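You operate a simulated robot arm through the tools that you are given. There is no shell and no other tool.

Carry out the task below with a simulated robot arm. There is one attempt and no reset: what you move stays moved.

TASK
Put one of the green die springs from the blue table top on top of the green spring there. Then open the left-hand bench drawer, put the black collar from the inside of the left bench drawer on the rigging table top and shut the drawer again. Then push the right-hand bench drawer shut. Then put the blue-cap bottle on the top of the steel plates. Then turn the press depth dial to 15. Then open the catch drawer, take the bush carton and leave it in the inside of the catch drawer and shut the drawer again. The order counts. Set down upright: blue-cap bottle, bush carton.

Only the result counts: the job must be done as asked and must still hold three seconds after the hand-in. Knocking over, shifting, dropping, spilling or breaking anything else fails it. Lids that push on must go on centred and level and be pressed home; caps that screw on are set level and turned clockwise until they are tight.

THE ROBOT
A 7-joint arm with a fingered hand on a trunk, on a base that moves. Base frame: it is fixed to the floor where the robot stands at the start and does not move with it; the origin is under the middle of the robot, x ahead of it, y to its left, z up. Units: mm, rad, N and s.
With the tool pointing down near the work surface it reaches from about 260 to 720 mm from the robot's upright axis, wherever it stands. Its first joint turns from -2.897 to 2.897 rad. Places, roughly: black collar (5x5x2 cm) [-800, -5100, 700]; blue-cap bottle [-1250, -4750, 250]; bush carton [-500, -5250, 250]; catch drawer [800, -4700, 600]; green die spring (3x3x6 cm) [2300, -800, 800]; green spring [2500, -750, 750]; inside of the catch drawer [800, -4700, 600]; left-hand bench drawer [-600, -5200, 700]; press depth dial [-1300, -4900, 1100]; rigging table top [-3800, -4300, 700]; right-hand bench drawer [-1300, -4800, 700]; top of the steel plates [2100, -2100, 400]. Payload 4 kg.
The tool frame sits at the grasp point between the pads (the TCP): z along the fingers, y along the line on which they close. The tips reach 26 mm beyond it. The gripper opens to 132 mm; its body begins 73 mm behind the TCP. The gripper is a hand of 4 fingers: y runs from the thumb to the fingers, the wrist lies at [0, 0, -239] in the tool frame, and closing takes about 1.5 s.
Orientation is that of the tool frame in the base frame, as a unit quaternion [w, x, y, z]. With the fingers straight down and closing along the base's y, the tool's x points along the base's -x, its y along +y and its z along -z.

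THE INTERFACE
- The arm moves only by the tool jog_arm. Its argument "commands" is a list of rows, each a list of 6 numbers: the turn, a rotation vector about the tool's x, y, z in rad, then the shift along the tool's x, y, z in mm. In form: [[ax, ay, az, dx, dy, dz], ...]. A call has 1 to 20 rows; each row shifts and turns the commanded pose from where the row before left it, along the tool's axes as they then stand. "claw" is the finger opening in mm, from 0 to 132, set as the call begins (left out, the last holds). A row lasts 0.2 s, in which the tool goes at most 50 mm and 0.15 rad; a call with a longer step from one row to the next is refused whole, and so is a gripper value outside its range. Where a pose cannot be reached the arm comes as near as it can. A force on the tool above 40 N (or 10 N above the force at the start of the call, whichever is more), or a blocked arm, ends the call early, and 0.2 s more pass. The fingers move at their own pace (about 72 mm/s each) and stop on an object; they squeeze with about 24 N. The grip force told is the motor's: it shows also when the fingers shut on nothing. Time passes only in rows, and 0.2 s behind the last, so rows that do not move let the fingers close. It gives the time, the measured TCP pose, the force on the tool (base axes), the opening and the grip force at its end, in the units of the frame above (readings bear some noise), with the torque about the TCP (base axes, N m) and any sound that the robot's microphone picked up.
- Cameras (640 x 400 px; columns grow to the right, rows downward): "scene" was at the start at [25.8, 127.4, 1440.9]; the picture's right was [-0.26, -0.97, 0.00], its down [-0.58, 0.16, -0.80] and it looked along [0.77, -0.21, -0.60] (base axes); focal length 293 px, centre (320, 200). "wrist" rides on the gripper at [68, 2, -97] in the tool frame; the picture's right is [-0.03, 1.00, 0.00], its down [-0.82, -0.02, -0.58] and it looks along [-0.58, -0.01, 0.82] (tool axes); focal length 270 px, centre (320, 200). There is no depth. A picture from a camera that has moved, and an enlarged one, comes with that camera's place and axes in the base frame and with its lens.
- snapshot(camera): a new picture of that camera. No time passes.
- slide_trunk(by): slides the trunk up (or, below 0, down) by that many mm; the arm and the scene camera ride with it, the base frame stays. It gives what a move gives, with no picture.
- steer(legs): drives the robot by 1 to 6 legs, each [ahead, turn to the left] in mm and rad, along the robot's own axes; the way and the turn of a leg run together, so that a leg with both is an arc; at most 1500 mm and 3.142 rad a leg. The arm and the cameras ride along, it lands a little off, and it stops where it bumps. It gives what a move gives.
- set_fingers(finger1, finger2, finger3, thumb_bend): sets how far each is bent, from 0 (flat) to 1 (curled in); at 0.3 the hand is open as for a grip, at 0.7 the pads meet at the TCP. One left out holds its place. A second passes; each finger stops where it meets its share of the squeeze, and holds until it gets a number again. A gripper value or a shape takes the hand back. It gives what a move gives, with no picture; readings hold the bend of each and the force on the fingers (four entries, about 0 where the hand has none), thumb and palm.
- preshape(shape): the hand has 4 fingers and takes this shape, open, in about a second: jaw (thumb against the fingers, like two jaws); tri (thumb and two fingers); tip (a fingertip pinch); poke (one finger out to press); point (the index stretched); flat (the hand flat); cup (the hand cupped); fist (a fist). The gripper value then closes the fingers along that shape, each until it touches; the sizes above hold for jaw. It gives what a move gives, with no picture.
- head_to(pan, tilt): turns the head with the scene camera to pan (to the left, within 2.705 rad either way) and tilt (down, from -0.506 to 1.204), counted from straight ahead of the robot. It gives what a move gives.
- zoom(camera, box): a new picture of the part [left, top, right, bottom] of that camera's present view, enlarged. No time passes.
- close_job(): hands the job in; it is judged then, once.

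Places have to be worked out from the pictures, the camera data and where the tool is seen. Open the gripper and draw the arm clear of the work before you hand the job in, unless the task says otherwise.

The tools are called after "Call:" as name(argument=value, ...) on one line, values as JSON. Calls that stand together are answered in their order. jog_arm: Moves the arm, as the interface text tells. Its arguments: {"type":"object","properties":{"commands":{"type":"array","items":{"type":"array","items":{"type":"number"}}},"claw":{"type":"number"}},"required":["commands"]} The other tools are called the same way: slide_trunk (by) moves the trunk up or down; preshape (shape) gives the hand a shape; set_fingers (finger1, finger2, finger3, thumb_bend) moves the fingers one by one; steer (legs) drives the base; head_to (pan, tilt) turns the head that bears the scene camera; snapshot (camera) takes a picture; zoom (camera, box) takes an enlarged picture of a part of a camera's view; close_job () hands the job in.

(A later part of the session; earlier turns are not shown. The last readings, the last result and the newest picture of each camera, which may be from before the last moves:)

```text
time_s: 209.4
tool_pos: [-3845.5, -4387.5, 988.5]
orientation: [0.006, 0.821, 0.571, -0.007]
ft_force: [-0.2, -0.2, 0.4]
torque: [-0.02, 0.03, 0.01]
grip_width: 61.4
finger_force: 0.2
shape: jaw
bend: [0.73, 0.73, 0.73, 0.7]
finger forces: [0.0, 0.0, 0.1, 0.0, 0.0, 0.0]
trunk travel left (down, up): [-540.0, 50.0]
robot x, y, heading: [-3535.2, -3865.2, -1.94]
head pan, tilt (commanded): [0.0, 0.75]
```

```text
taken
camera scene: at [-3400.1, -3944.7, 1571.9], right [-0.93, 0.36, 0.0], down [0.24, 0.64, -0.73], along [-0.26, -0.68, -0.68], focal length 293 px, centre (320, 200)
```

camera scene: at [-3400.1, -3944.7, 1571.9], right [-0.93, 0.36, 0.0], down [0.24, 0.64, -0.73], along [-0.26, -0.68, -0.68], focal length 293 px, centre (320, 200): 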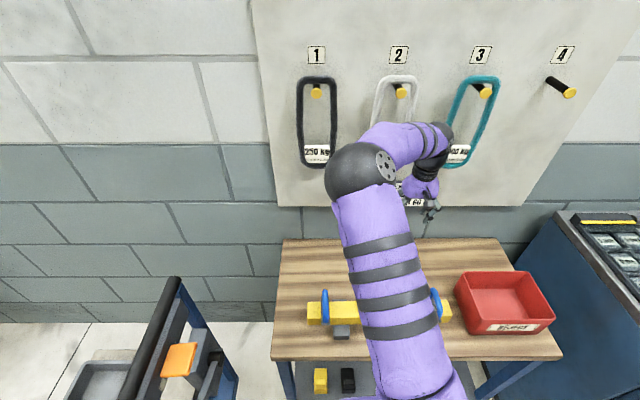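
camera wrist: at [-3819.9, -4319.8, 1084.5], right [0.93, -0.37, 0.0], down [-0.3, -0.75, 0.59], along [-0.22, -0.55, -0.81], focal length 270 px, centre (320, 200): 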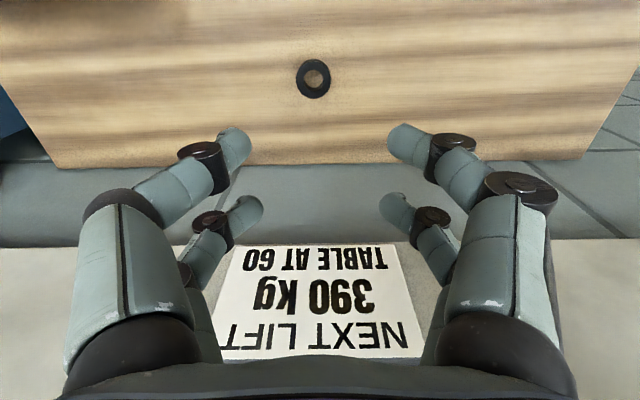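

The collar is placed. I back away from the rigging table and turn toward the bench again.

Call:
steer(legs=[[-950, 0], [0, 1.5]])

Call:
head_to(pan=0.0, tilt=0.4)

Call:
snapshot(camera="scene")

```text
time_s: 218.5
tool_pos: [-2693.7, -3306.1, 986.8]
orientation: [0.01, 0.2, 0.98, -0.002]
ft_force: [-0.2, 0.1, 0.6]
torque: [0.01, -0.02, 0.02]
grip_width: 61.6
finger_force: 0.1
shape: jaw
bend: [0.73, 0.73, 0.73, 0.7]
finger forces: [0.0, 0.0, 0.0, 0.0, 0.1, 0.1]
trunk travel left (down, up): [-540.0, 50.0]
robot x, y, heading: [-3201.2, -2969.9, -0.413]
head pan, tilt (commanded): [0.0, 0.75]
```

```text
time_s: 219.3
tool_pos: [-2694.3, -3305.8, 987.6]
orientation: [0.01, 0.199, 0.98, -0.001]
ft_force: [-0.5, -0.7, -0.1]
torque: [-0.02, -0.03, 0.02]
grip_width: 61.6
finger_force: 0.1
shape: jaw
bend: [0.73, 0.73, 0.73, 0.7]
finger forces: [0.0, 0.1, 0.1, 0.0, 0.0, 0.0]
trunk travel left (down, up): [-540.0, 50.0]
robot x, y, heading: [-3201.9, -2969.2, -0.41]
head pan, tilt (commanded): [0.0, 0.4]
```

```text
taken
camera scene: at [-3107.1, -2847.7, 1603.0], right [-0.4, -0.92, 0.0], down [-0.36, 0.16, -0.92], along [0.84, -0.37, -0.39], focal length 293 px, centre (320, 200)
```

scene: 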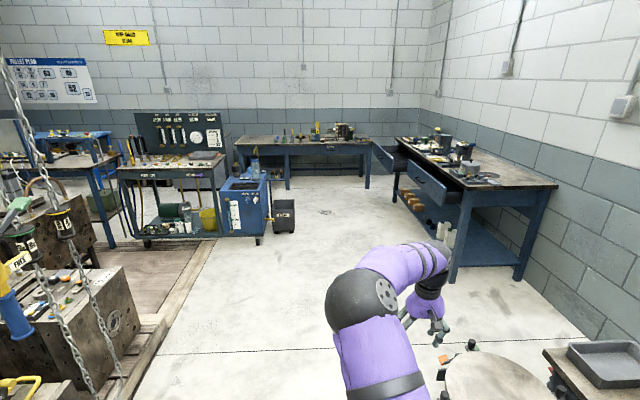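

The way back is free. I retract the arm a bit and drive along the aisle, passing clear of the turntable, the right drawer and the bin.

Call:
jog_arm(commands=[[0, 0, 0, 45, 0, 0], [0, 0, 0, 45, 0, 0], [0, 0, 0, 45, 0, 0], [0, 0, 0, 45, 0, 0]])

Call:
steer(legs=[[0, 0.1], [1100, 0], [0, -0.25], [1450, 0]])

Call:
head_to(pan=0.0, tilt=0.6)

Call:
snapshot(camera="scene")

```text
time_s: 220.3
tool_pos: [-2859.2, -3234.3, 983.8]
orientation: [0.01, 0.199, 0.98, -0.001]
ft_force: [0.8, 0.0, -0.4]
torque: [0.02, -0.02, 0.01]
grip_width: 61.4
finger_force: 0.0
shape: jaw
bend: [0.73, 0.73, 0.73, 0.7]
finger forces: [0.0, 0.0, 0.1, 0.0, 0.0, 0.1]
trunk travel left (down, up): [-540.0, 50.0]
robot x, y, heading: [-3198.7, -2971.0, -0.414]
head pan, tilt (commanded): [0.0, 0.4]
```

```text
time_s: 234.3
tool_pos: [-600.3, -4372.5, 984.1]
orientation: [0.008, 0.27, 0.963, -0.002]
ft_force: [0.2, 0.7, -1.2]
torque: [-0.01, 0.0, -0.05]
grip_width: 61.6
finger_force: 0.0
shape: jaw
bend: [0.73, 0.73, 0.73, 0.7]
finger forces: [0.1, 0.0, 0.1, 0.1, 0.1, 0.0]
trunk travel left (down, up): [-540.0, 50.0]
robot x, y, heading: [-898.7, -4062.2, -0.56]
head pan, tilt (commanded): [0.0, 0.4]
```

```text
time_s: 235.1
tool_pos: [-599.9, -4371.7, 983.4]
orientation: [0.01, 0.27, 0.963, -0.001]
ft_force: [0.4, 0.1, -0.2]
torque: [0.04, -0.01, 0.0]
grip_width: 61.8
finger_force: 0.0
shape: jaw
bend: [0.73, 0.73, 0.73, 0.7]
finger forces: [0.1, 0.0, 0.1, 0.0, 0.0, 0.0]
trunk travel left (down, up): [-540.0, 50.0]
robot x, y, heading: [-899.2, -4062.5, -0.556]
head pan, tilt (commanded): [0.0, 0.6]
```

```text
taken
camera scene: at [-793.0, -3950.7, 1584.9], right [-0.53, -0.85, 0.0], down [-0.48, 0.3, -0.83], along [0.7, -0.44, -0.56], focal length 293 px, centre (320, 200)
```

scene: 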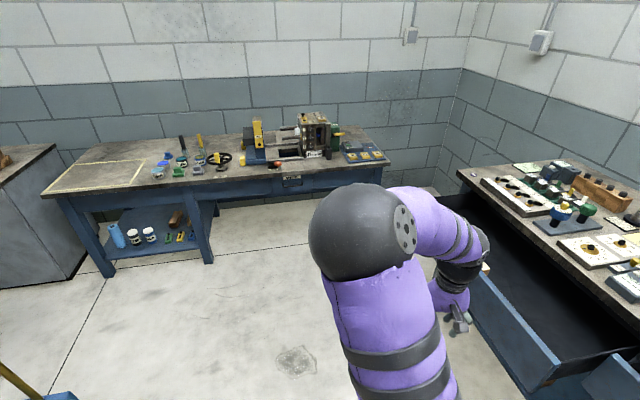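

I continue along the bench to the middle of the left drawer and turn to face it.

Call:
steer(legs=[[0, 0.2], [690, 0], [0, -1.6]])

Call:
head_to(pan=0.0, tilt=0.8)

Call:
snapshot(camera="scene")

Call:
snapshot(camera="wrist")

```text
time_s: 243.9
tool_pos: [-501.9, -4657.1, 984.0]
orientation: [0.006, 0.82, 0.573, -0.007]
ft_force: [-0.5, -0.2, -0.1]
torque: [-0.01, -0.02, 0.0]
grip_width: 61.9
finger_force: 0.0
shape: jaw
bend: [0.73, 0.73, 0.73, 0.7]
finger forces: [0.0, 0.1, 0.0, 0.0, 0.0, 0.0]
trunk travel left (down, up): [-540.0, 50.0]
robot x, y, heading: [-258.3, -4303.3, -1.93]
head pan, tilt (commanded): [0.0, 0.6]
```

```text
time_s: 244.6
tool_pos: [-502.4, -4656.5, 983.4]
orientation: [0.006, 0.82, 0.573, -0.007]
ft_force: [0.1, 0.6, 0.2]
torque: [0.0, 0.03, 0.02]
grip_width: 61.5
finger_force: 0.0
shape: jaw
bend: [0.73, 0.73, 0.73, 0.7]
finger forces: [0.0, 0.0, 0.1, 0.1, 0.0, 0.0]
trunk travel left (down, up): [-540.0, 50.0]
robot x, y, heading: [-256.0, -4303.0, -1.928]
head pan, tilt (commanded): [0.0, 0.799]
```

```text
taken
camera scene: at [-120.1, -4378.6, 1568.0], right [-0.94, 0.35, 0.0], down [0.25, 0.67, -0.7], along [-0.25, -0.65, -0.72], focal length 293 px, centre (320, 200)
```

scene: 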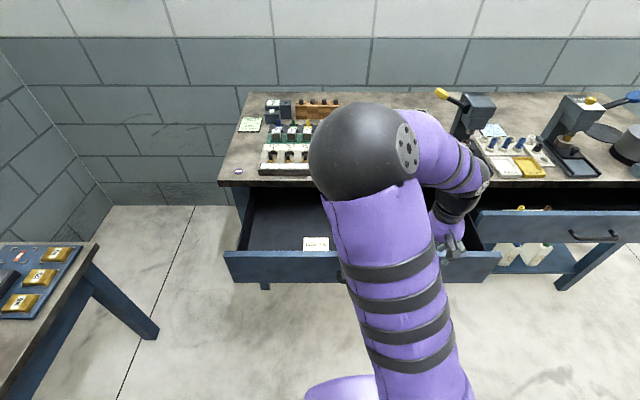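

```text
taken
camera wrist: at [-477.3, -4589.9, 1081.0], right [0.93, -0.37, 0.0], down [-0.3, -0.75, 0.59], along [-0.22, -0.55, -0.81], focal length 270 px, centre (320, 200)
```

wrist: 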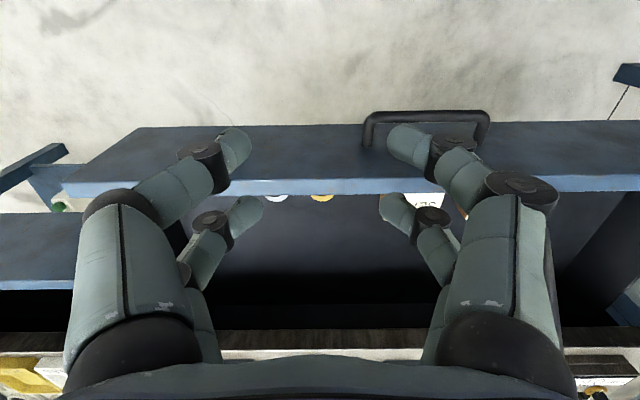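

I need more room to swing the hand forward in front of the open panel, and the bin is behind me here. I move over to the left, where the floor behind is free, and back up there.

Call:
steer(legs=[[0, 1.53], [330, 0], [0, -1.56], [-230, 0]])

Call:
snapshot(camera="scene")

```text
time_s: 256.5
tool_pos: [-115.8, -4562.6, 984.3]
orientation: [0.006, 0.821, 0.571, -0.008]
ft_force: [0.1, 0.1, 0.9]
torque: [-0.01, -0.02, 0.05]
grip_width: 61.5
finger_force: 0.1
shape: jaw
bend: [0.73, 0.73, 0.73, 0.7]
finger forces: [0.0, 0.0, 0.1, 0.0, 0.0, 0.1]
trunk travel left (down, up): [-540.0, 50.0]
robot x, y, heading: [130.3, -4209.2, -1.933]
head pan, tilt (commanded): [0.0, 0.799]
```

```text
taken
camera scene: at [268.4, -4287.1, 1568.0], right [-0.93, 0.36, 0.0], down [0.26, 0.67, -0.7], along [-0.25, -0.65, -0.72], focal length 293 px, centre (320, 200)
```

scene: 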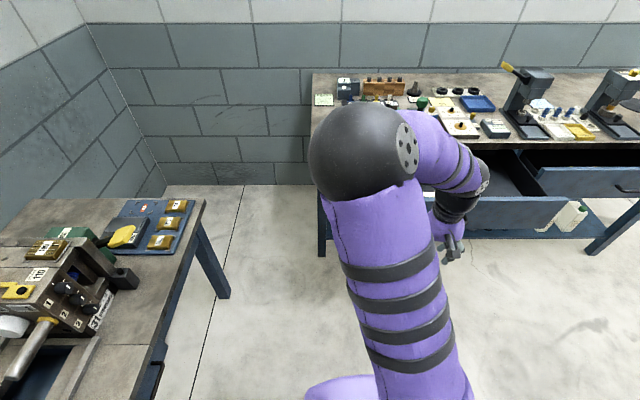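

Now I close the fingers and pivot the hand upward about the wrist to point forward, then lower the trunk.

Call:
jog_arm(commands=[[0, -0.15, 0, -35.7, 0, -2.7], [0, -0.15, 0, -35.7, 0, -2.7], [0, -0.15, 0, -35.7, 0, -2.7], [0, -0.15, 0, -35.7, 0, -2.7], [0, -0.15, 0, -35.7, 0, -2.7], [0, -0.15, 0, -35.7, 0, -2.7], [0, -0.15, 0, -35.7, 0, -2.7], [0, -0.15, 0, -35.7, 0, -2.7]], claw=0)

Call:
slide_trunk(by=-300)

Call:
snapshot(camera="scene")

Call:
snapshot(camera="wrist")

```text
time_s: 258.3
tool_pos: [-193.8, -4767.4, 1141.6]
orientation: [0.326, 0.674, 0.467, -0.47]
ft_force: [-0.1, 0.9, 0.1]
torque: [-0.01, -0.03, 0.0]
grip_width: 0.3
finger_force: 23.8
shape: jaw
bend: [0.62, 0.63, 0.63, 0.7]
finger forces: [0.0, 0.0, 0.0, 0.0, 0.0, 0.0]
trunk travel left (down, up): [-540.0, 50.0]
robot x, y, heading: [128.4, -4211.0, -1.94]
head pan, tilt (commanded): [0.0, 0.799]
```

```text
time_s: 261.3
tool_pos: [-192.7, -4767.8, 840.4]
orientation: [0.327, 0.674, 0.467, -0.47]
ft_force: [-0.4, -0.1, 0.3]
torque: [-0.04, 0.0, -0.01]
grip_width: 0.2
finger_force: 23.9
shape: jaw
bend: [0.62, 0.63, 0.63, 0.7]
finger forces: [0.1, 0.1, 0.0, 0.0, 0.0, 0.1]
trunk travel left (down, up): [-240.0, 350.0]
robot x, y, heading: [131.0, -4210.6, -1.935]
head pan, tilt (commanded): [0.0, 0.799]
```

```text
taken
camera scene: at [268.4, -4287.1, 1268.0], right [-0.93, 0.36, 0.0], down [0.26, 0.67, -0.7], along [-0.25, -0.65, -0.72], focal length 293 px, centre (320, 200)
```

scene: 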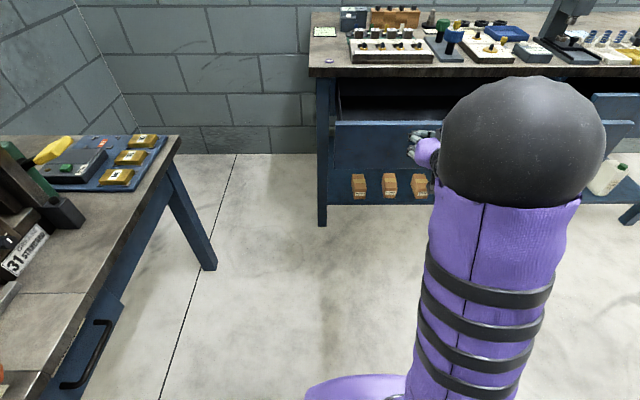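

```text
taken
camera wrist: at [-151.2, -4659.6, 811.8], right [0.93, -0.36, 0.03], down [0.07, 0.25, 0.97], along [-0.35, -0.9, 0.26], focal length 270 px, centre (320, 200)
```

wrist: 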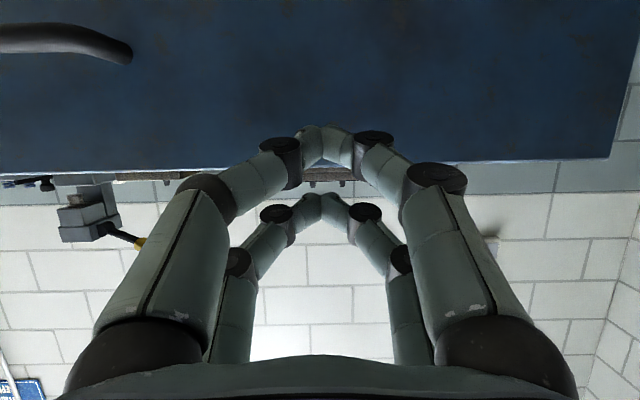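

The hand points forward and slightly down, just above the panel height. I lower it 100 mm so that it faces the panel.

Call:
jog_arm(commands=[[0, 0, 0, 31.3, 0, 11.5], [0, 0, 0, 31.3, 0, 11.5], [0, 0, 0, 31.3, 0, 11.5]])

Call:
snapshot(camera="wrist")

Call:
head_to(pan=0.15, tilt=0.6)

Call:
snapshot(camera="scene")

```text
time_s: 262.1
tool_pos: [-194.7, -4767.1, 740.1]
orientation: [0.327, 0.673, 0.468, -0.469]
ft_force: [0.5, -0.6, 0.9]
torque: [-0.01, -0.03, -0.02]
grip_width: 0.0
finger_force: 24.0
shape: jaw
bend: [0.62, 0.63, 0.63, 0.7]
finger forces: [0.0, 0.1, 0.1, 0.0, 0.0, 0.0]
trunk travel left (down, up): [-240.0, 350.0]
robot x, y, heading: [132.0, -4208.9, -1.937]
head pan, tilt (commanded): [0.0, 0.799]
```

```text
taken
camera wrist: at [-151.8, -4660.1, 711.0], right [0.93, -0.36, 0.02], down [0.07, 0.25, 0.97], along [-0.35, -0.9, 0.26], focal length 270 px, centre (320, 200)
```

wrist: 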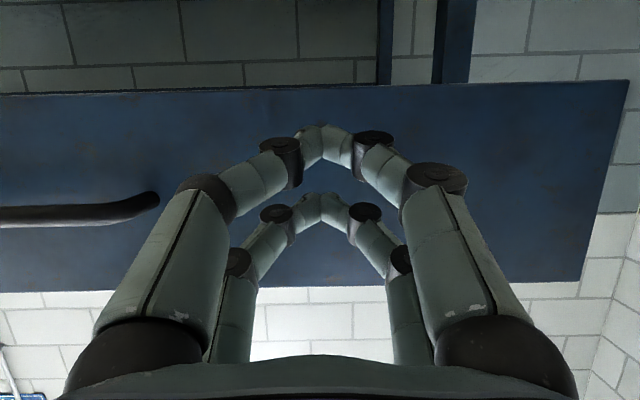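

```text
time_s: 262.8
tool_pos: [-194.5, -4768.4, 741.2]
orientation: [0.326, 0.675, 0.467, -0.469]
ft_force: [-0.7, -0.3, -0.1]
torque: [0.02, -0.02, -0.03]
grip_width: 0.0
finger_force: 24.1
shape: jaw
bend: [0.62, 0.63, 0.63, 0.7]
finger forces: [0.1, 0.0, 0.0, 0.0, 0.1, 0.0]
trunk travel left (down, up): [-240.0, 350.0]
robot x, y, heading: [125.8, -4212.9, -1.939]
head pan, tilt (commanded): [0.15, 0.6]
```

```text
taken
camera scene: at [278.3, -4298.2, 1284.8], right [-0.98, 0.22, 0.0], down [0.12, 0.55, -0.82], along [-0.18, -0.81, -0.57], focal length 293 px, centre (320, 200)
```

scene: 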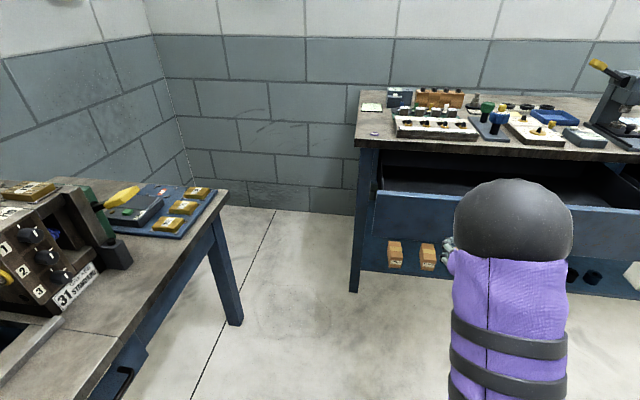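

The hand faces the panel left of its handle. I push by driving forward.

Call:
steer(legs=[[220, 0]])

Call:
snapshot(camera="scene")

```text
time_s: 264.4
tool_pos: [-270.3, -4969.2, 739.7]
orientation: [0.327, 0.673, 0.468, -0.47]
ft_force: [0.1, 0.5, 0.3]
torque: [-0.01, 0.03, 0.0]
grip_width: 0.0
finger_force: 23.6
shape: jaw
bend: [0.62, 0.64, 0.64, 0.7]
finger forces: [0.0, 0.0, 0.0, 0.1, 0.1, 0.0]
trunk travel left (down, up): [-240.0, 350.0]
robot x, y, heading: [57.0, -4410.5, -1.939]
head pan, tilt (commanded): [0.15, 0.6]
```

```text
taken
camera scene: at [201.4, -4498.8, 1284.8], right [-0.98, 0.21, 0.0], down [0.12, 0.55, -0.83], along [-0.18, -0.81, -0.56], focal length 293 px, centre (320, 200)
```

scene: 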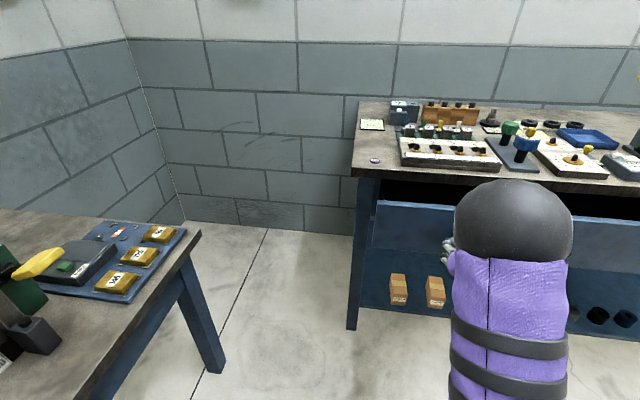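

The drawer is moving in. I keep pushing.

Call:
steer(legs=[[110, 0]])

Call:
steer(legs=[[40, 0]])

Call:
snapshot(camera="scene")

Call:
snapshot(camera="wrist")

```text
time_s: 265.6
tool_pos: [-306.5, -5071.0, 741.6]
orientation: [0.327, 0.673, 0.469, -0.469]
ft_force: [-0.6, -0.2, -0.2]
torque: [0.03, -0.01, 0.0]
grip_width: 0.0
finger_force: 24.3
shape: jaw
bend: [0.62, 0.64, 0.64, 0.7]
finger forces: [0.0, 0.1, 0.0, 0.0, 0.1, 0.1]
trunk travel left (down, up): [-240.0, 350.0]
robot x, y, heading: [15.1, -4511.6, -1.931]
head pan, tilt (commanded): [0.15, 0.6]
```

```text
time_s: 266.6
tool_pos: [-318.1, -5096.7, 737.5]
orientation: [0.325, 0.676, 0.469, -0.466]
ft_force: [4.0, 8.6, 3.1]
torque: [-0.17, 0.08, 0.04]
grip_width: 0.0
finger_force: 23.9
shape: jaw
bend: [0.62, 0.68, 0.67, 0.7]
finger forces: [0.1, 0.1, 0.0, 0.1, 0.0, 0.1]
trunk travel left (down, up): [-240.0, 350.0]
robot x, y, heading: [4.8, -4542.5, -1.936]
head pan, tilt (commanded): [0.15, 0.6]
stopped in leg 1: the force on the tool passed its limit at 59 N (the readings are from after the stop); the commanded pose is now the measured one
```

```text
taken
camera scene: at [152.1, -4628.5, 1284.8], right [-0.98, 0.21, 0.0], down [0.12, 0.55, -0.83], along [-0.17, -0.81, -0.56], focal length 293 px, centre (320, 200)
```

scene: 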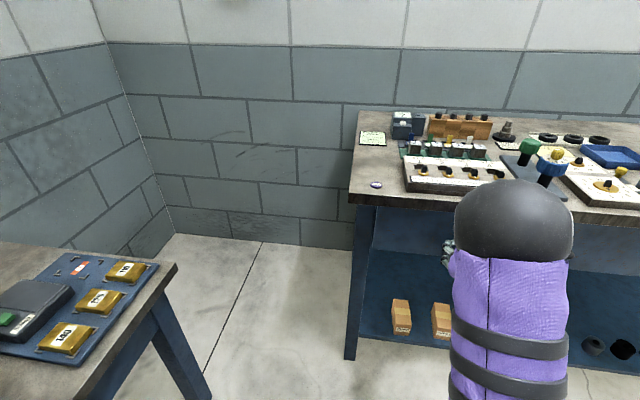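

```text
taken
camera wrist: at [-276.6, -4988.2, 709.1], right [0.93, -0.36, 0.03], down [0.07, 0.24, 0.97], along [-0.35, -0.9, 0.25], focal length 270 px, centre (320, 200)
```

wrist: 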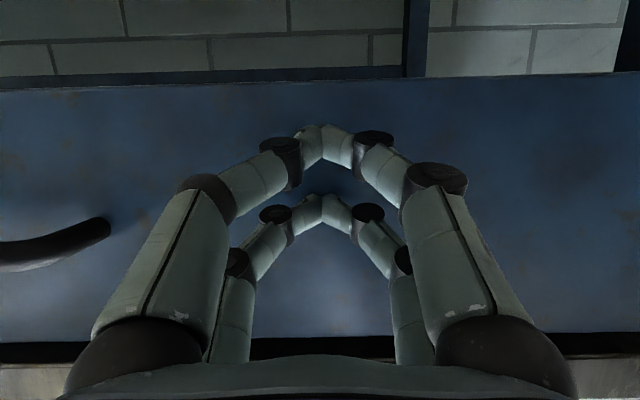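

The push stopped at the drawer's end. I back off a little and check that the drawer is fully shut.

Call:
steer(legs=[[-250, 0]])

Call:
head_to(pan=-0.25, tilt=0.6)

Call:
snapshot(camera="scene")

Call:
snapshot(camera="wrist")

```text
time_s: 268.4
tool_pos: [-231.0, -4860.0, 737.7]
orientation: [0.324, 0.677, 0.467, -0.467]
ft_force: [0.0, 0.3, 0.5]
torque: [0.01, 0.02, -0.06]
grip_width: 0.4
finger_force: 24.7
shape: jaw
bend: [0.62, 0.66, 0.66, 0.7]
finger forces: [0.0, 0.0, 0.1, 0.1, 0.0, 0.0]
trunk travel left (down, up): [-240.0, 350.0]
robot x, y, heading: [96.8, -4308.9, -1.942]
head pan, tilt (commanded): [0.15, 0.6]
```

```text
time_s: 269.3
tool_pos: [-231.1, -4860.4, 736.8]
orientation: [0.323, 0.678, 0.467, -0.467]
ft_force: [-0.7, -0.1, -0.4]
torque: [0.02, 0.01, -0.01]
grip_width: 0.1
finger_force: 24.5
shape: jaw
bend: [0.62, 0.66, 0.66, 0.7]
finger forces: [0.1, 0.1, 0.0, 0.1, 0.0, 0.0]
trunk travel left (down, up): [-240.0, 350.0]
robot x, y, heading: [94.6, -4307.6, -1.936]
head pan, tilt (commanded): [-0.25, 0.6]
```

```text
taken
camera scene: at [208.9, -4381.1, 1284.8], right [-0.82, 0.58, 0.0], down [0.33, 0.46, -0.82], along [-0.48, -0.67, -0.57], focal length 293 px, centre (320, 200)
```

scene: 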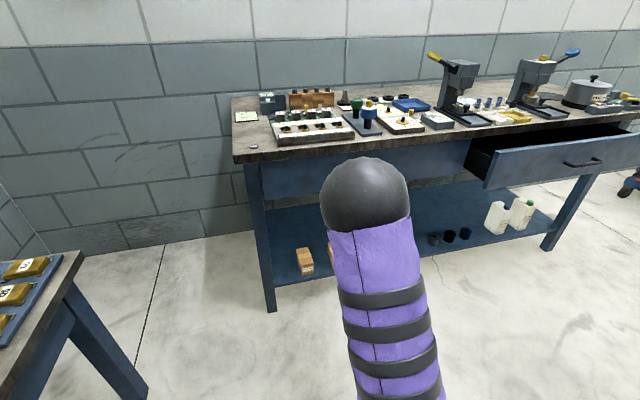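

```text
taken
camera wrist: at [-188.9, -4753.5, 708.8], right [0.93, -0.36, 0.03], down [0.07, 0.24, 0.97], along [-0.36, -0.9, 0.25], focal length 270 px, centre (320, 200)
```

wrist: 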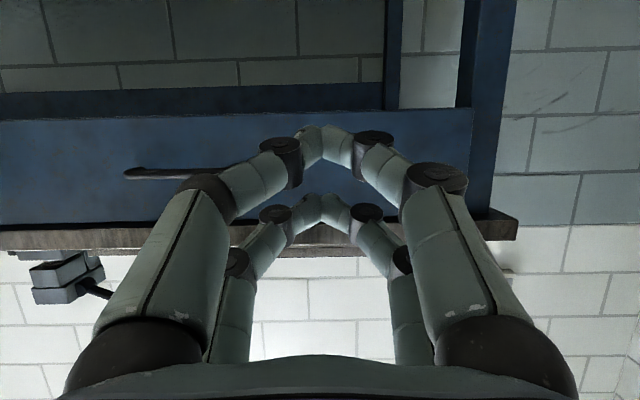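

The left drawer is flush and shut. Next is the right drawer, standing about 130 mm open with its handle near L≈646. I keep the hand pointing forward and drive around to stand in front of it.

Call:
steer(legs=[[190, 0], [0, -1.766], [850, 0]])

Call:
head_to(pan=1.2, tilt=0.6)

Call:
snapshot(camera="scene")

```text
time_s: 279.7
tool_pos: [-1152.1, -3573.8, 737.2]
orientation: [-0.162, 0.788, -0.236, -0.544]
ft_force: [-0.1, 0.0, -0.2]
torque: [-0.03, -0.03, 0.01]
grip_width: 0.0
finger_force: 24.1
shape: jaw
bend: [0.62, 0.66, 0.66, 0.7]
finger forces: [0.0, 0.1, 0.0, 0.0, 0.1, 0.0]
trunk travel left (down, up): [-240.0, 350.0]
robot x, y, heading: [-685.3, -4014.4, 2.551]
head pan, tilt (commanded): [-0.25, 0.6]
```

```text
time_s: 281.3
tool_pos: [-1153.0, -3574.7, 737.3]
orientation: [-0.162, 0.788, -0.237, -0.544]
ft_force: [0.6, 0.0, 0.3]
torque: [-0.02, 0.02, -0.03]
grip_width: 0.1
finger_force: 24.2
shape: jaw
bend: [0.62, 0.66, 0.66, 0.7]
finger forces: [0.1, 0.0, 0.0, 0.0, 0.0, 0.0]
trunk travel left (down, up): [-240.0, 350.0]
robot x, y, heading: [-684.2, -4013.2, 2.558]
head pan, tilt (commanded): [1.201, 0.6]
```

```text
taken
camera scene: at [-788.1, -4227.1, 1284.8], right [-0.58, 0.82, 0.0], down [0.46, 0.33, -0.83], along [-0.67, -0.48, -0.56], focal length 293 px, centre (320, 200)
```

scene: 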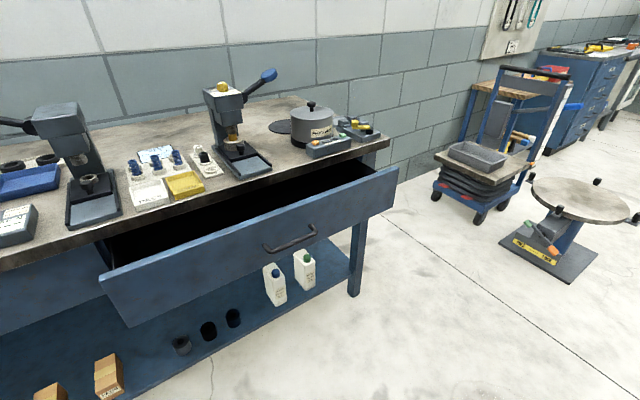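

I'm in position; I turn left to face the right drawer and check the gap.

Call:
steer(legs=[[0, 1.76]])

Call:
head_to(pan=0.1, tilt=0.7)

Call:
snapshot(camera="scene")

Call:
snapshot(camera="wrist")

```text
time_s: 283.9
tool_pos: [-1322.3, -3948.0, 737.8]
orientation: [0.02, 0.822, 0.028, -0.569]
ft_force: [-0.7, 0.2, 0.0]
torque: [0.02, 0.03, 0.01]
grip_width: 0.0
finger_force: 24.2
shape: jaw
bend: [0.62, 0.66, 0.66, 0.7]
finger forces: [0.0, 0.0, 0.0, 0.1, 0.0, 0.0]
trunk travel left (down, up): [-240.0, 350.0]
robot x, y, heading: [-684.0, -4013.7, -3.081]
head pan, tilt (commanded): [1.201, 0.6]
stopped in leg 1: the robot was blocked; the commanded pose is now the measured one
```

```text
time_s: 285.2
tool_pos: [-1322.5, -3948.5, 736.6]
orientation: [0.02, 0.822, 0.027, -0.568]
ft_force: [0.1, 0.0, -0.2]
torque: [-0.02, -0.02, -0.02]
grip_width: 0.0
finger_force: 24.1
shape: jaw
bend: [0.62, 0.66, 0.66, 0.7]
finger forces: [0.1, 0.0, 0.0, 0.1, 0.0, 0.0]
trunk travel left (down, up): [-240.0, 350.0]
robot x, y, heading: [-681.9, -4016.2, -3.086]
head pan, tilt (commanded): [0.099, 0.7]
```

```text
taken
camera scene: at [-697.3, -4178.4, 1276.2], right [-0.16, 0.99, 0.0], down [0.64, 0.1, -0.76], along [-0.76, -0.12, -0.64], focal length 293 px, centre (320, 200)
```

scene: 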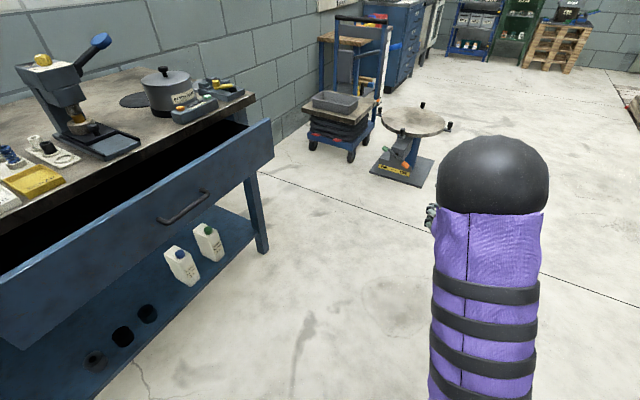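

```text
taken
camera wrist: at [-1208.6, -3940.5, 709.0], right [0.06, -1.0, 0.02], down [0.25, 0.04, 0.97], along [-0.97, -0.05, 0.25], focal length 270 px, centre (320, 200)
```

wrist: 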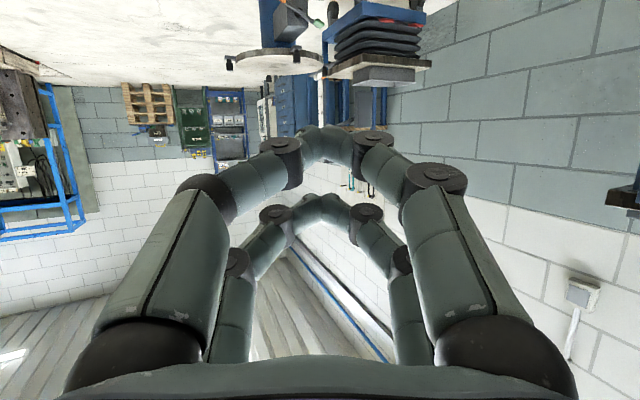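

The base's rear touched the bin while turning. I turn back, drive further along the bench to get clear of it, and then turn to face the drawer.

Call:
steer(legs=[[0, -0.5], [340, 0], [0, 1.62]])

Call:
head_to(pan=0.2, tilt=0.7)

Call:
snapshot(camera="scene")

Call:
snapshot(camera="wrist")

```text
time_s: 293.4
tool_pos: [-1324.7, -4413.7, 737.0]
orientation: [0.32, 0.681, 0.462, -0.47]
ft_force: [0.6, 0.0, -1.6]
torque: [-0.01, 0.02, 0.01]
grip_width: 0.0
finger_force: 24.5
shape: jaw
bend: [0.62, 0.66, 0.66, 0.7]
finger forces: [0.0, 0.1, 0.0, 0.0, 0.0, 0.1]
trunk travel left (down, up): [-240.0, 350.0]
robot x, y, heading: [-988.5, -3862.4, -1.967]
head pan, tilt (commanded): [0.099, 0.7]
```

```text
time_s: 294.1
tool_pos: [-1324.7, -4413.7, 737.4]
orientation: [0.318, 0.682, 0.461, -0.47]
ft_force: [-0.1, -0.2, 0.2]
torque: [0.0, -0.02, 0.01]
grip_width: 0.1
finger_force: 24.6
shape: jaw
bend: [0.62, 0.66, 0.66, 0.7]
finger forces: [0.1, 0.0, 0.1, 0.1, 0.0, 0.0]
trunk travel left (down, up): [-240.0, 350.0]
robot x, y, heading: [-987.5, -3866.4, -1.958]
head pan, tilt (commanded): [0.201, 0.7]
```

```text
taken
camera scene: at [-838.6, -3955.3, 1276.2], right [-0.98, 0.19, 0.0], down [0.12, 0.63, -0.76], along [-0.15, -0.75, -0.64], focal length 293 px, centre (320, 200)
```

scene: 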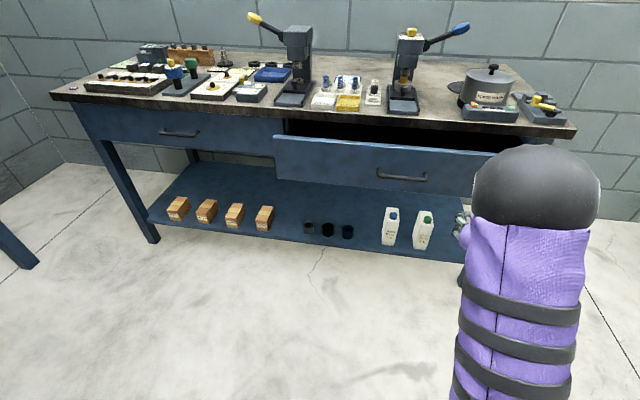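

```text
taken
camera wrist: at [-1279.9, -4306.8, 709.0], right [0.92, -0.38, 0.02], down [0.07, 0.24, 0.97], along [-0.37, -0.89, 0.25], focal length 270 px, centre (320, 200)
```

wrist: 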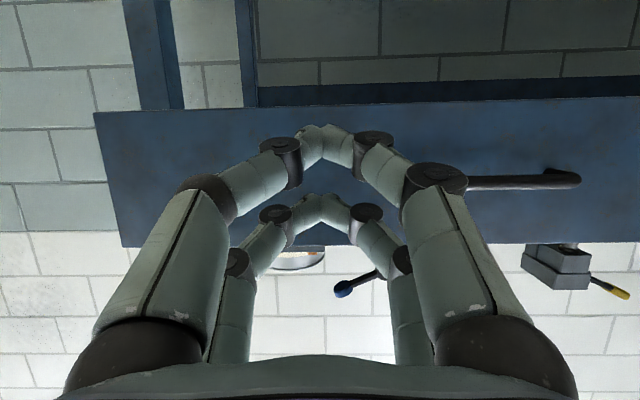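

The left drawer is visibly shut; the right one is ahead. I push it in by driving forward.

Call:
steer(legs=[[190, 0]])

Call:
steer(legs=[[60, 0]])

Call:
steer(legs=[[40, 0]])

Call:
snapshot(camera="scene")

```text
time_s: 295.6
tool_pos: [-1397.3, -4587.9, 737.2]
orientation: [0.319, 0.682, 0.46, -0.471]
ft_force: [0.6, 0.9, -0.5]
torque: [0.03, 0.0, 0.01]
grip_width: 0.0
finger_force: 24.0
shape: jaw
bend: [0.62, 0.66, 0.66, 0.7]
finger forces: [0.1, 0.0, 0.1, 0.0, 0.0, 0.0]
trunk travel left (down, up): [-240.0, 350.0]
robot x, y, heading: [-1058.5, -4039.2, -1.959]
head pan, tilt (commanded): [0.201, 0.7]
```

```text
time_s: 296.6
tool_pos: [-1420.5, -4643.1, 738.0]
orientation: [0.318, 0.682, 0.46, -0.472]
ft_force: [-0.5, 0.6, -0.9]
torque: [-0.01, -0.01, 0.02]
grip_width: 0.0
finger_force: 23.9
shape: jaw
bend: [0.62, 0.66, 0.66, 0.7]
finger forces: [0.1, 0.0, 0.0, 0.0, 0.0, 0.0]
trunk travel left (down, up): [-240.0, 350.0]
robot x, y, heading: [-1080.5, -4093.5, -1.966]
head pan, tilt (commanded): [0.201, 0.7]
```

```text
time_s: 297.6
tool_pos: [-1435.4, -4673.7, 734.3]
orientation: [0.315, 0.686, 0.461, -0.467]
ft_force: [3.8, 7.2, 2.6]
torque: [-0.11, 0.07, 0.04]
grip_width: 0.2
finger_force: 24.0
shape: jaw
bend: [0.62, 0.68, 0.67, 0.7]
finger forces: [0.0, 0.0, 0.1, 0.0, 0.0, 0.0]
trunk travel left (down, up): [-240.0, 350.0]
robot x, y, heading: [-1096.3, -4131.2, -1.961]
head pan, tilt (commanded): [0.201, 0.7]
stopped in leg 1: the force on the tool passed its limit at 47 N (the readings are from after the stop); the commanded pose is now the measured one
```

```text
taken
camera scene: at [-948.2, -4219.8, 1276.2], right [-0.98, 0.19, 0.0], down [0.12, 0.63, -0.77], along [-0.15, -0.75, -0.64], focal length 293 px, centre (320, 200)
```

scene: 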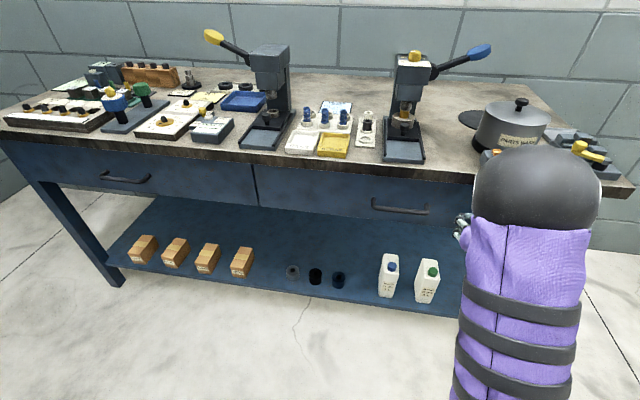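

Both drawers now look shut. I zoom in on the seam between them to verify they're flush.

Call:
zoom(camera="scene", box=[180, 130, 340, 230])

Call:
zoom(camera="scene", box=[360, 30, 480, 170])

Call:
zoom(camera="scene", box=[360, 240, 460, 310])

```text
4.00 times, centred on (260, 180) of scene
camera zoom: at [-948.2, -4219.8, 1276.2], right [-0.98, 0.19, 0.0], down [0.12, 0.63, -0.77], along [-0.15, -0.75, -0.64], focal length 1171 px, centre (560, 280)
```

zoom: 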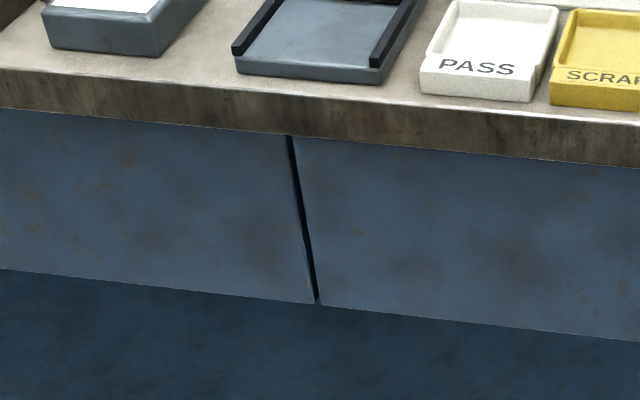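

```text
2.86 times, centred on (420, 100) of scene
camera zoom: at [-948.2, -4219.8, 1276.2], right [-0.98, 0.19, 0.0], down [0.12, 0.63, -0.77], along [-0.15, -0.75, -0.64], focal length 837 px, centre (34, 486)
```

zoom: 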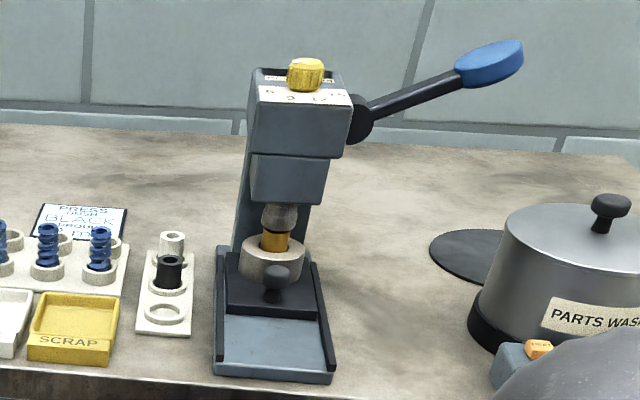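

```text
5.71 times, centred on (410, 275) of scene
camera zoom: at [-948.2, -4219.8, 1276.2], right [-0.98, 0.19, 0.0], down [0.12, 0.63, -0.77], along [-0.15, -0.75, -0.64], focal length 1673 px, centre (-194, -229)
```

zoom: 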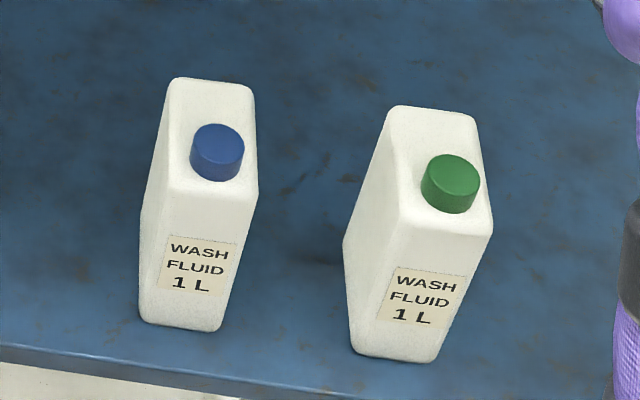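

Both drawers are flush. The press with the yellow depth dial stands on the bench, and the blue-cap bottle is on the shelf. Next comes the bottle: I back off, open the hand and lower the trunk to look at the bottle directly.

Call:
steer(legs=[[-300, 0]])

Call:
slide_trunk(by=-240)

Call:
jog_arm(commands=[[0, 0, 0, 0, 0, 0], [0, 0, 0, 0, 0, 0], [0, 0, 0, 0, 0, 0], [0, 0, 0, 0, 0, 0]], claw=110)

Call:
snapshot(camera="wrist")

Call:
snapshot(camera="scene")

```text
time_s: 299.6
tool_pos: [-1322.7, -4395.6, 734.1]
orientation: [0.314, 0.686, 0.458, -0.469]
ft_force: [0.6, 0.2, -0.4]
torque: [0.01, -0.02, -0.02]
grip_width: 0.0
finger_force: 24.4
shape: jaw
bend: [0.62, 0.66, 0.66, 0.7]
finger forces: [0.0, 0.0, 0.1, 0.0, 0.0, 0.0]
trunk travel left (down, up): [-240.0, 350.0]
robot x, y, heading: [-981.4, -3852.2, -1.969]
head pan, tilt (commanded): [0.201, 0.7]
```

```text
time_s: 302.1
tool_pos: [-1322.7, -4396.6, 494.8]
orientation: [0.314, 0.687, 0.458, -0.469]
ft_force: [-0.1, 0.1, -0.2]
torque: [-0.01, 0.02, -0.01]
grip_width: 0.3
finger_force: 24.1
shape: jaw
bend: [0.62, 0.66, 0.66, 0.7]
finger forces: [0.0, 0.0, 0.0, 0.0, 0.0, 0.1]
trunk travel left (down, up): [0.0, 590.0]
robot x, y, heading: [-983.5, -3853.4, -1.97]
head pan, tilt (commanded): [0.201, 0.7]
```

```text
time_s: 303.1
tool_pos: [-1322.1, -4396.0, 494.6]
orientation: [0.314, 0.687, 0.458, -0.469]
ft_force: [0.0, -0.4, -0.1]
torque: [0.05, 0.01, -0.02]
grip_width: 110.0
finger_force: 0.1
shape: jaw
bend: [0.56, 0.56, 0.56, 0.4]
finger forces: [0.0, 0.0, 0.1, 0.1, 0.0, 0.0]
trunk travel left (down, up): [0.0, 590.0]
robot x, y, heading: [-980.9, -3851.9, -1.974]
head pan, tilt (commanded): [0.201, 0.7]
```

```text
taken
camera wrist: at [-1276.5, -4288.7, 466.8], right [0.92, -0.39, 0.02], down [0.07, 0.23, 0.97], along [-0.39, -0.89, 0.24], focal length 270 px, centre (320, 200)
```

wrist: 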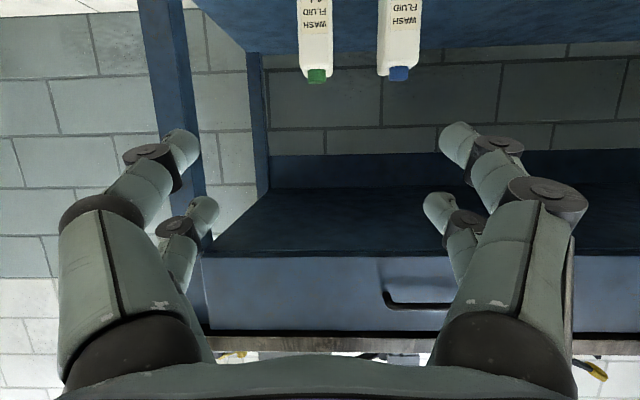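

```text
taken
camera scene: at [-832.9, -3944.4, 1036.2], right [-0.98, 0.2, 0.0], down [0.13, 0.63, -0.76], along [-0.15, -0.75, -0.64], focal length 293 px, centre (320, 200)
```

scene: 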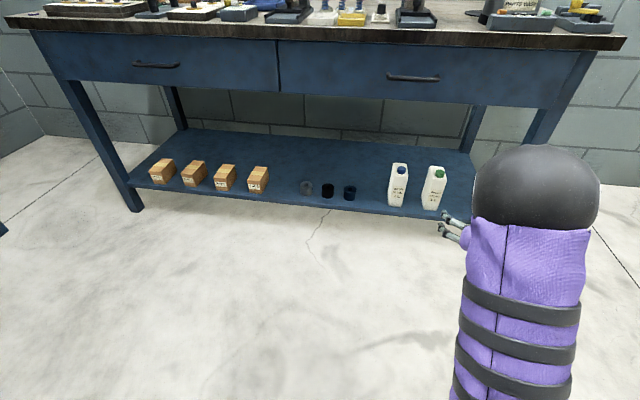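

I triangulate the blue cap at about (-1354, -4869, 361). I zoom to measure the bottle's body.

Call:
zoom(camera="scene", box=[370, 145, 460, 220])

Call:
zoom(camera="wrist", box=[280, 0, 440, 100])

```text
5.33 times, centred on (415, 182) of scene
camera zoom: at [-832.9, -3944.4, 1036.2], right [-0.98, 0.2, 0.0], down [0.13, 0.63, -0.76], along [-0.15, -0.75, -0.64], focal length 1562 px, centre (-187, 293)
```

zoom: 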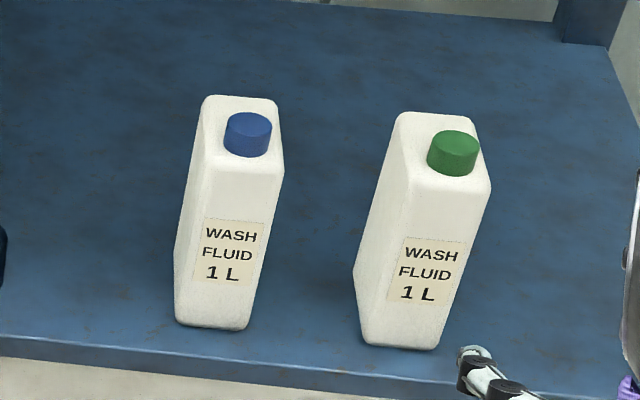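

```text
4.00 times, centred on (360, 50) of wrist
camera zoom: at [-1276.5, -4288.7, 466.8], right [0.92, -0.39, 0.02], down [0.07, 0.23, 0.97], along [-0.39, -0.89, 0.24], focal length 1081 px, centre (160, 800)
```

zoom: 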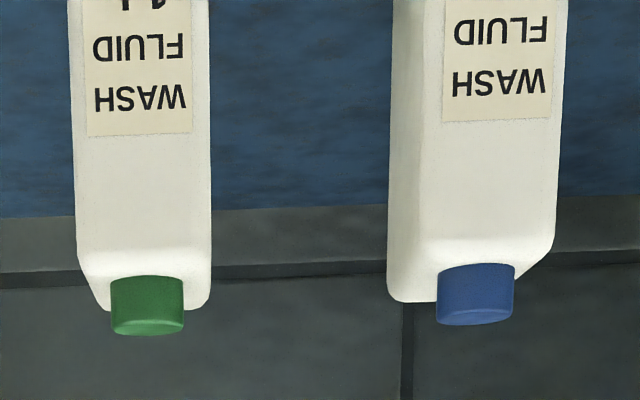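

The bottle body spans about 70 mm wide and 100 mm deep, standing on the shelf at z≈186, about 37 mm behind the shelf edge. I align the base, lower the hand to about z 265 and shift it left in line with the bottle.

Call:
steer(legs=[[0, 0.038]])

Call:
jog_arm(commands=[[0, 0, 0, 42.9, 0, 16.7], [0, 0, 0, 42.9, 0, 16.7], [0, 0, 0, 42.9, 0, 16.7], [0, 0, 0, 42.9, 0, 16.7], [0, 0, 0, 40, 0, 15.6], [0, 0, 0, 0, 37, 0], [0, 0, 0, 0, 37, 0], [0, 0, 0, 0, 36, 0]])

Call:
snapshot(camera="wrist")

Call:
snapshot(camera="scene")

```text
time_s: 303.9
tool_pos: [-1300.6, -4408.4, 493.8]
orientation: [0.323, 0.677, 0.472, -0.463]
ft_force: [0.2, -0.2, -0.4]
torque: [-0.01, 0.02, 0.03]
grip_width: 109.7
finger_force: 0.0
shape: jaw
bend: [0.56, 0.56, 0.56, 0.4]
finger forces: [0.0, 0.1, 0.1, 0.0, 0.1, 0.1]
trunk travel left (down, up): [0.0, 590.0]
robot x, y, heading: [-979.0, -3853.3, -1.926]
head pan, tilt (commanded): [0.201, 0.7]
```

```text
time_s: 305.7
tool_pos: [-1196.5, -4445.9, 266.5]
orientation: [0.323, 0.678, 0.472, -0.463]
ft_force: [-0.5, 0.6, -0.6]
torque: [-0.02, -0.02, -0.02]
grip_width: 109.7
finger_force: 0.1
shape: jaw
bend: [0.56, 0.56, 0.56, 0.4]
finger forces: [0.0, 0.0, 0.0, 0.0, 0.0, 0.0]
trunk travel left (down, up): [0.0, 590.0]
robot x, y, heading: [-984.6, -3854.4, -1.928]
head pan, tilt (commanded): [0.201, 0.7]
```

```text
taken
camera wrist: at [-1155.5, -4337.4, 240.0], right [0.93, -0.36, 0.02], down [0.06, 0.23, 0.97], along [-0.35, -0.9, 0.24], focal length 270 px, centre (320, 200)
```

wrist: 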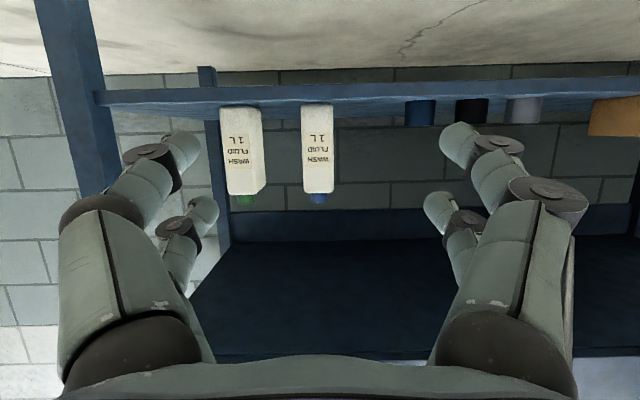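

```text
taken
camera scene: at [-829.1, -3937.4, 1036.2], right [-0.99, 0.15, 0.0], down [0.1, 0.64, -0.76], along [-0.12, -0.76, -0.64], focal length 293 px, centre (320, 200)
```

scene: 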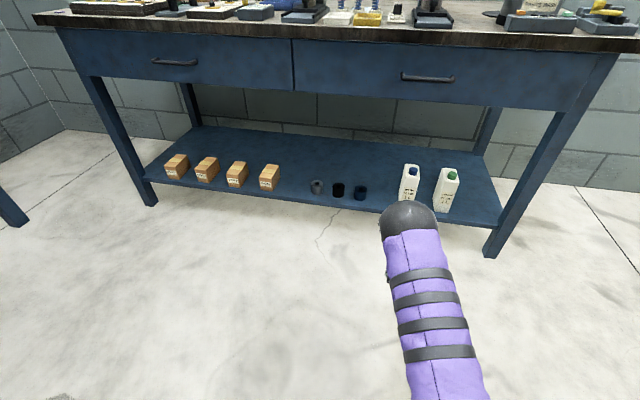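

Well aligned: the blue-cap bottle is centred in the wrist view. I drive forward 300 mm and check again.

Call:
steer(legs=[[300, 0]])

Call:
snapshot(camera="wrist")

Call:
head_to(pan=0.0, tilt=0.8)

Call:
snapshot(camera="scene")

```text
time_s: 307.7
tool_pos: [-1299.6, -4722.3, 267.8]
orientation: [0.323, 0.677, 0.472, -0.462]
ft_force: [-0.1, -0.4, -0.4]
torque: [0.0, 0.0, 0.01]
grip_width: 110.0
finger_force: 0.1
shape: jaw
bend: [0.56, 0.56, 0.56, 0.4]
finger forces: [0.0, 0.1, 0.0, 0.0, 0.1, 0.0]
trunk travel left (down, up): [0.0, 590.0]
robot x, y, heading: [-1086.9, -4128.7, -1.925]
head pan, tilt (commanded): [0.201, 0.7]
```

```text
taken
camera wrist: at [-1257.1, -4613.5, 239.9], right [0.94, -0.35, 0.02], down [0.06, 0.23, 0.97], along [-0.35, -0.91, 0.24], focal length 270 px, centre (320, 200)
```

wrist: 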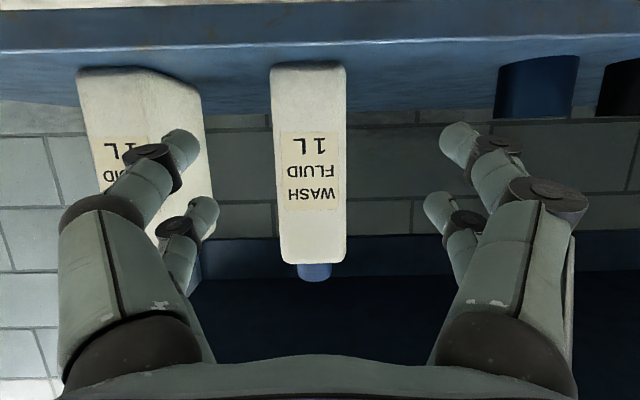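

```text
time_s: 308.5
tool_pos: [-1298.1, -4721.4, 266.7]
orientation: [0.323, 0.677, 0.472, -0.462]
ft_force: [0.5, 0.6, 0.4]
torque: [0.02, -0.01, 0.01]
grip_width: 109.8
finger_force: 0.1
shape: jaw
bend: [0.56, 0.56, 0.56, 0.4]
finger forces: [0.0, 0.0, 0.0, 0.1, 0.1, 0.0]
trunk travel left (down, up): [0.0, 590.0]
robot x, y, heading: [-1081.6, -4129.4, -1.927]
head pan, tilt (commanded): [0.0, 0.799]
```

```text
taken
camera scene: at [-946.1, -4204.8, 1028.0], right [-0.94, 0.35, 0.0], down [0.25, 0.67, -0.7], along [-0.24, -0.65, -0.72], focal length 293 px, centre (320, 200)
```

scene: 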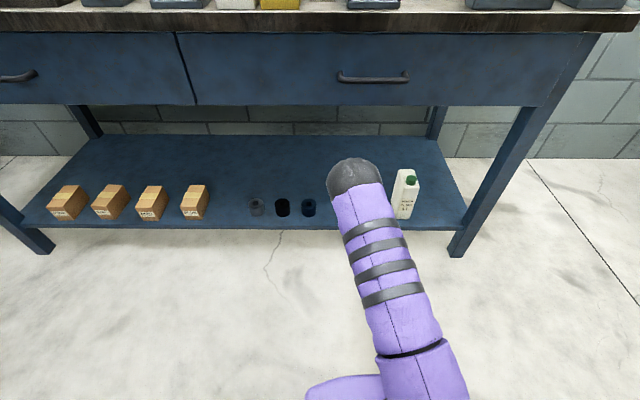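

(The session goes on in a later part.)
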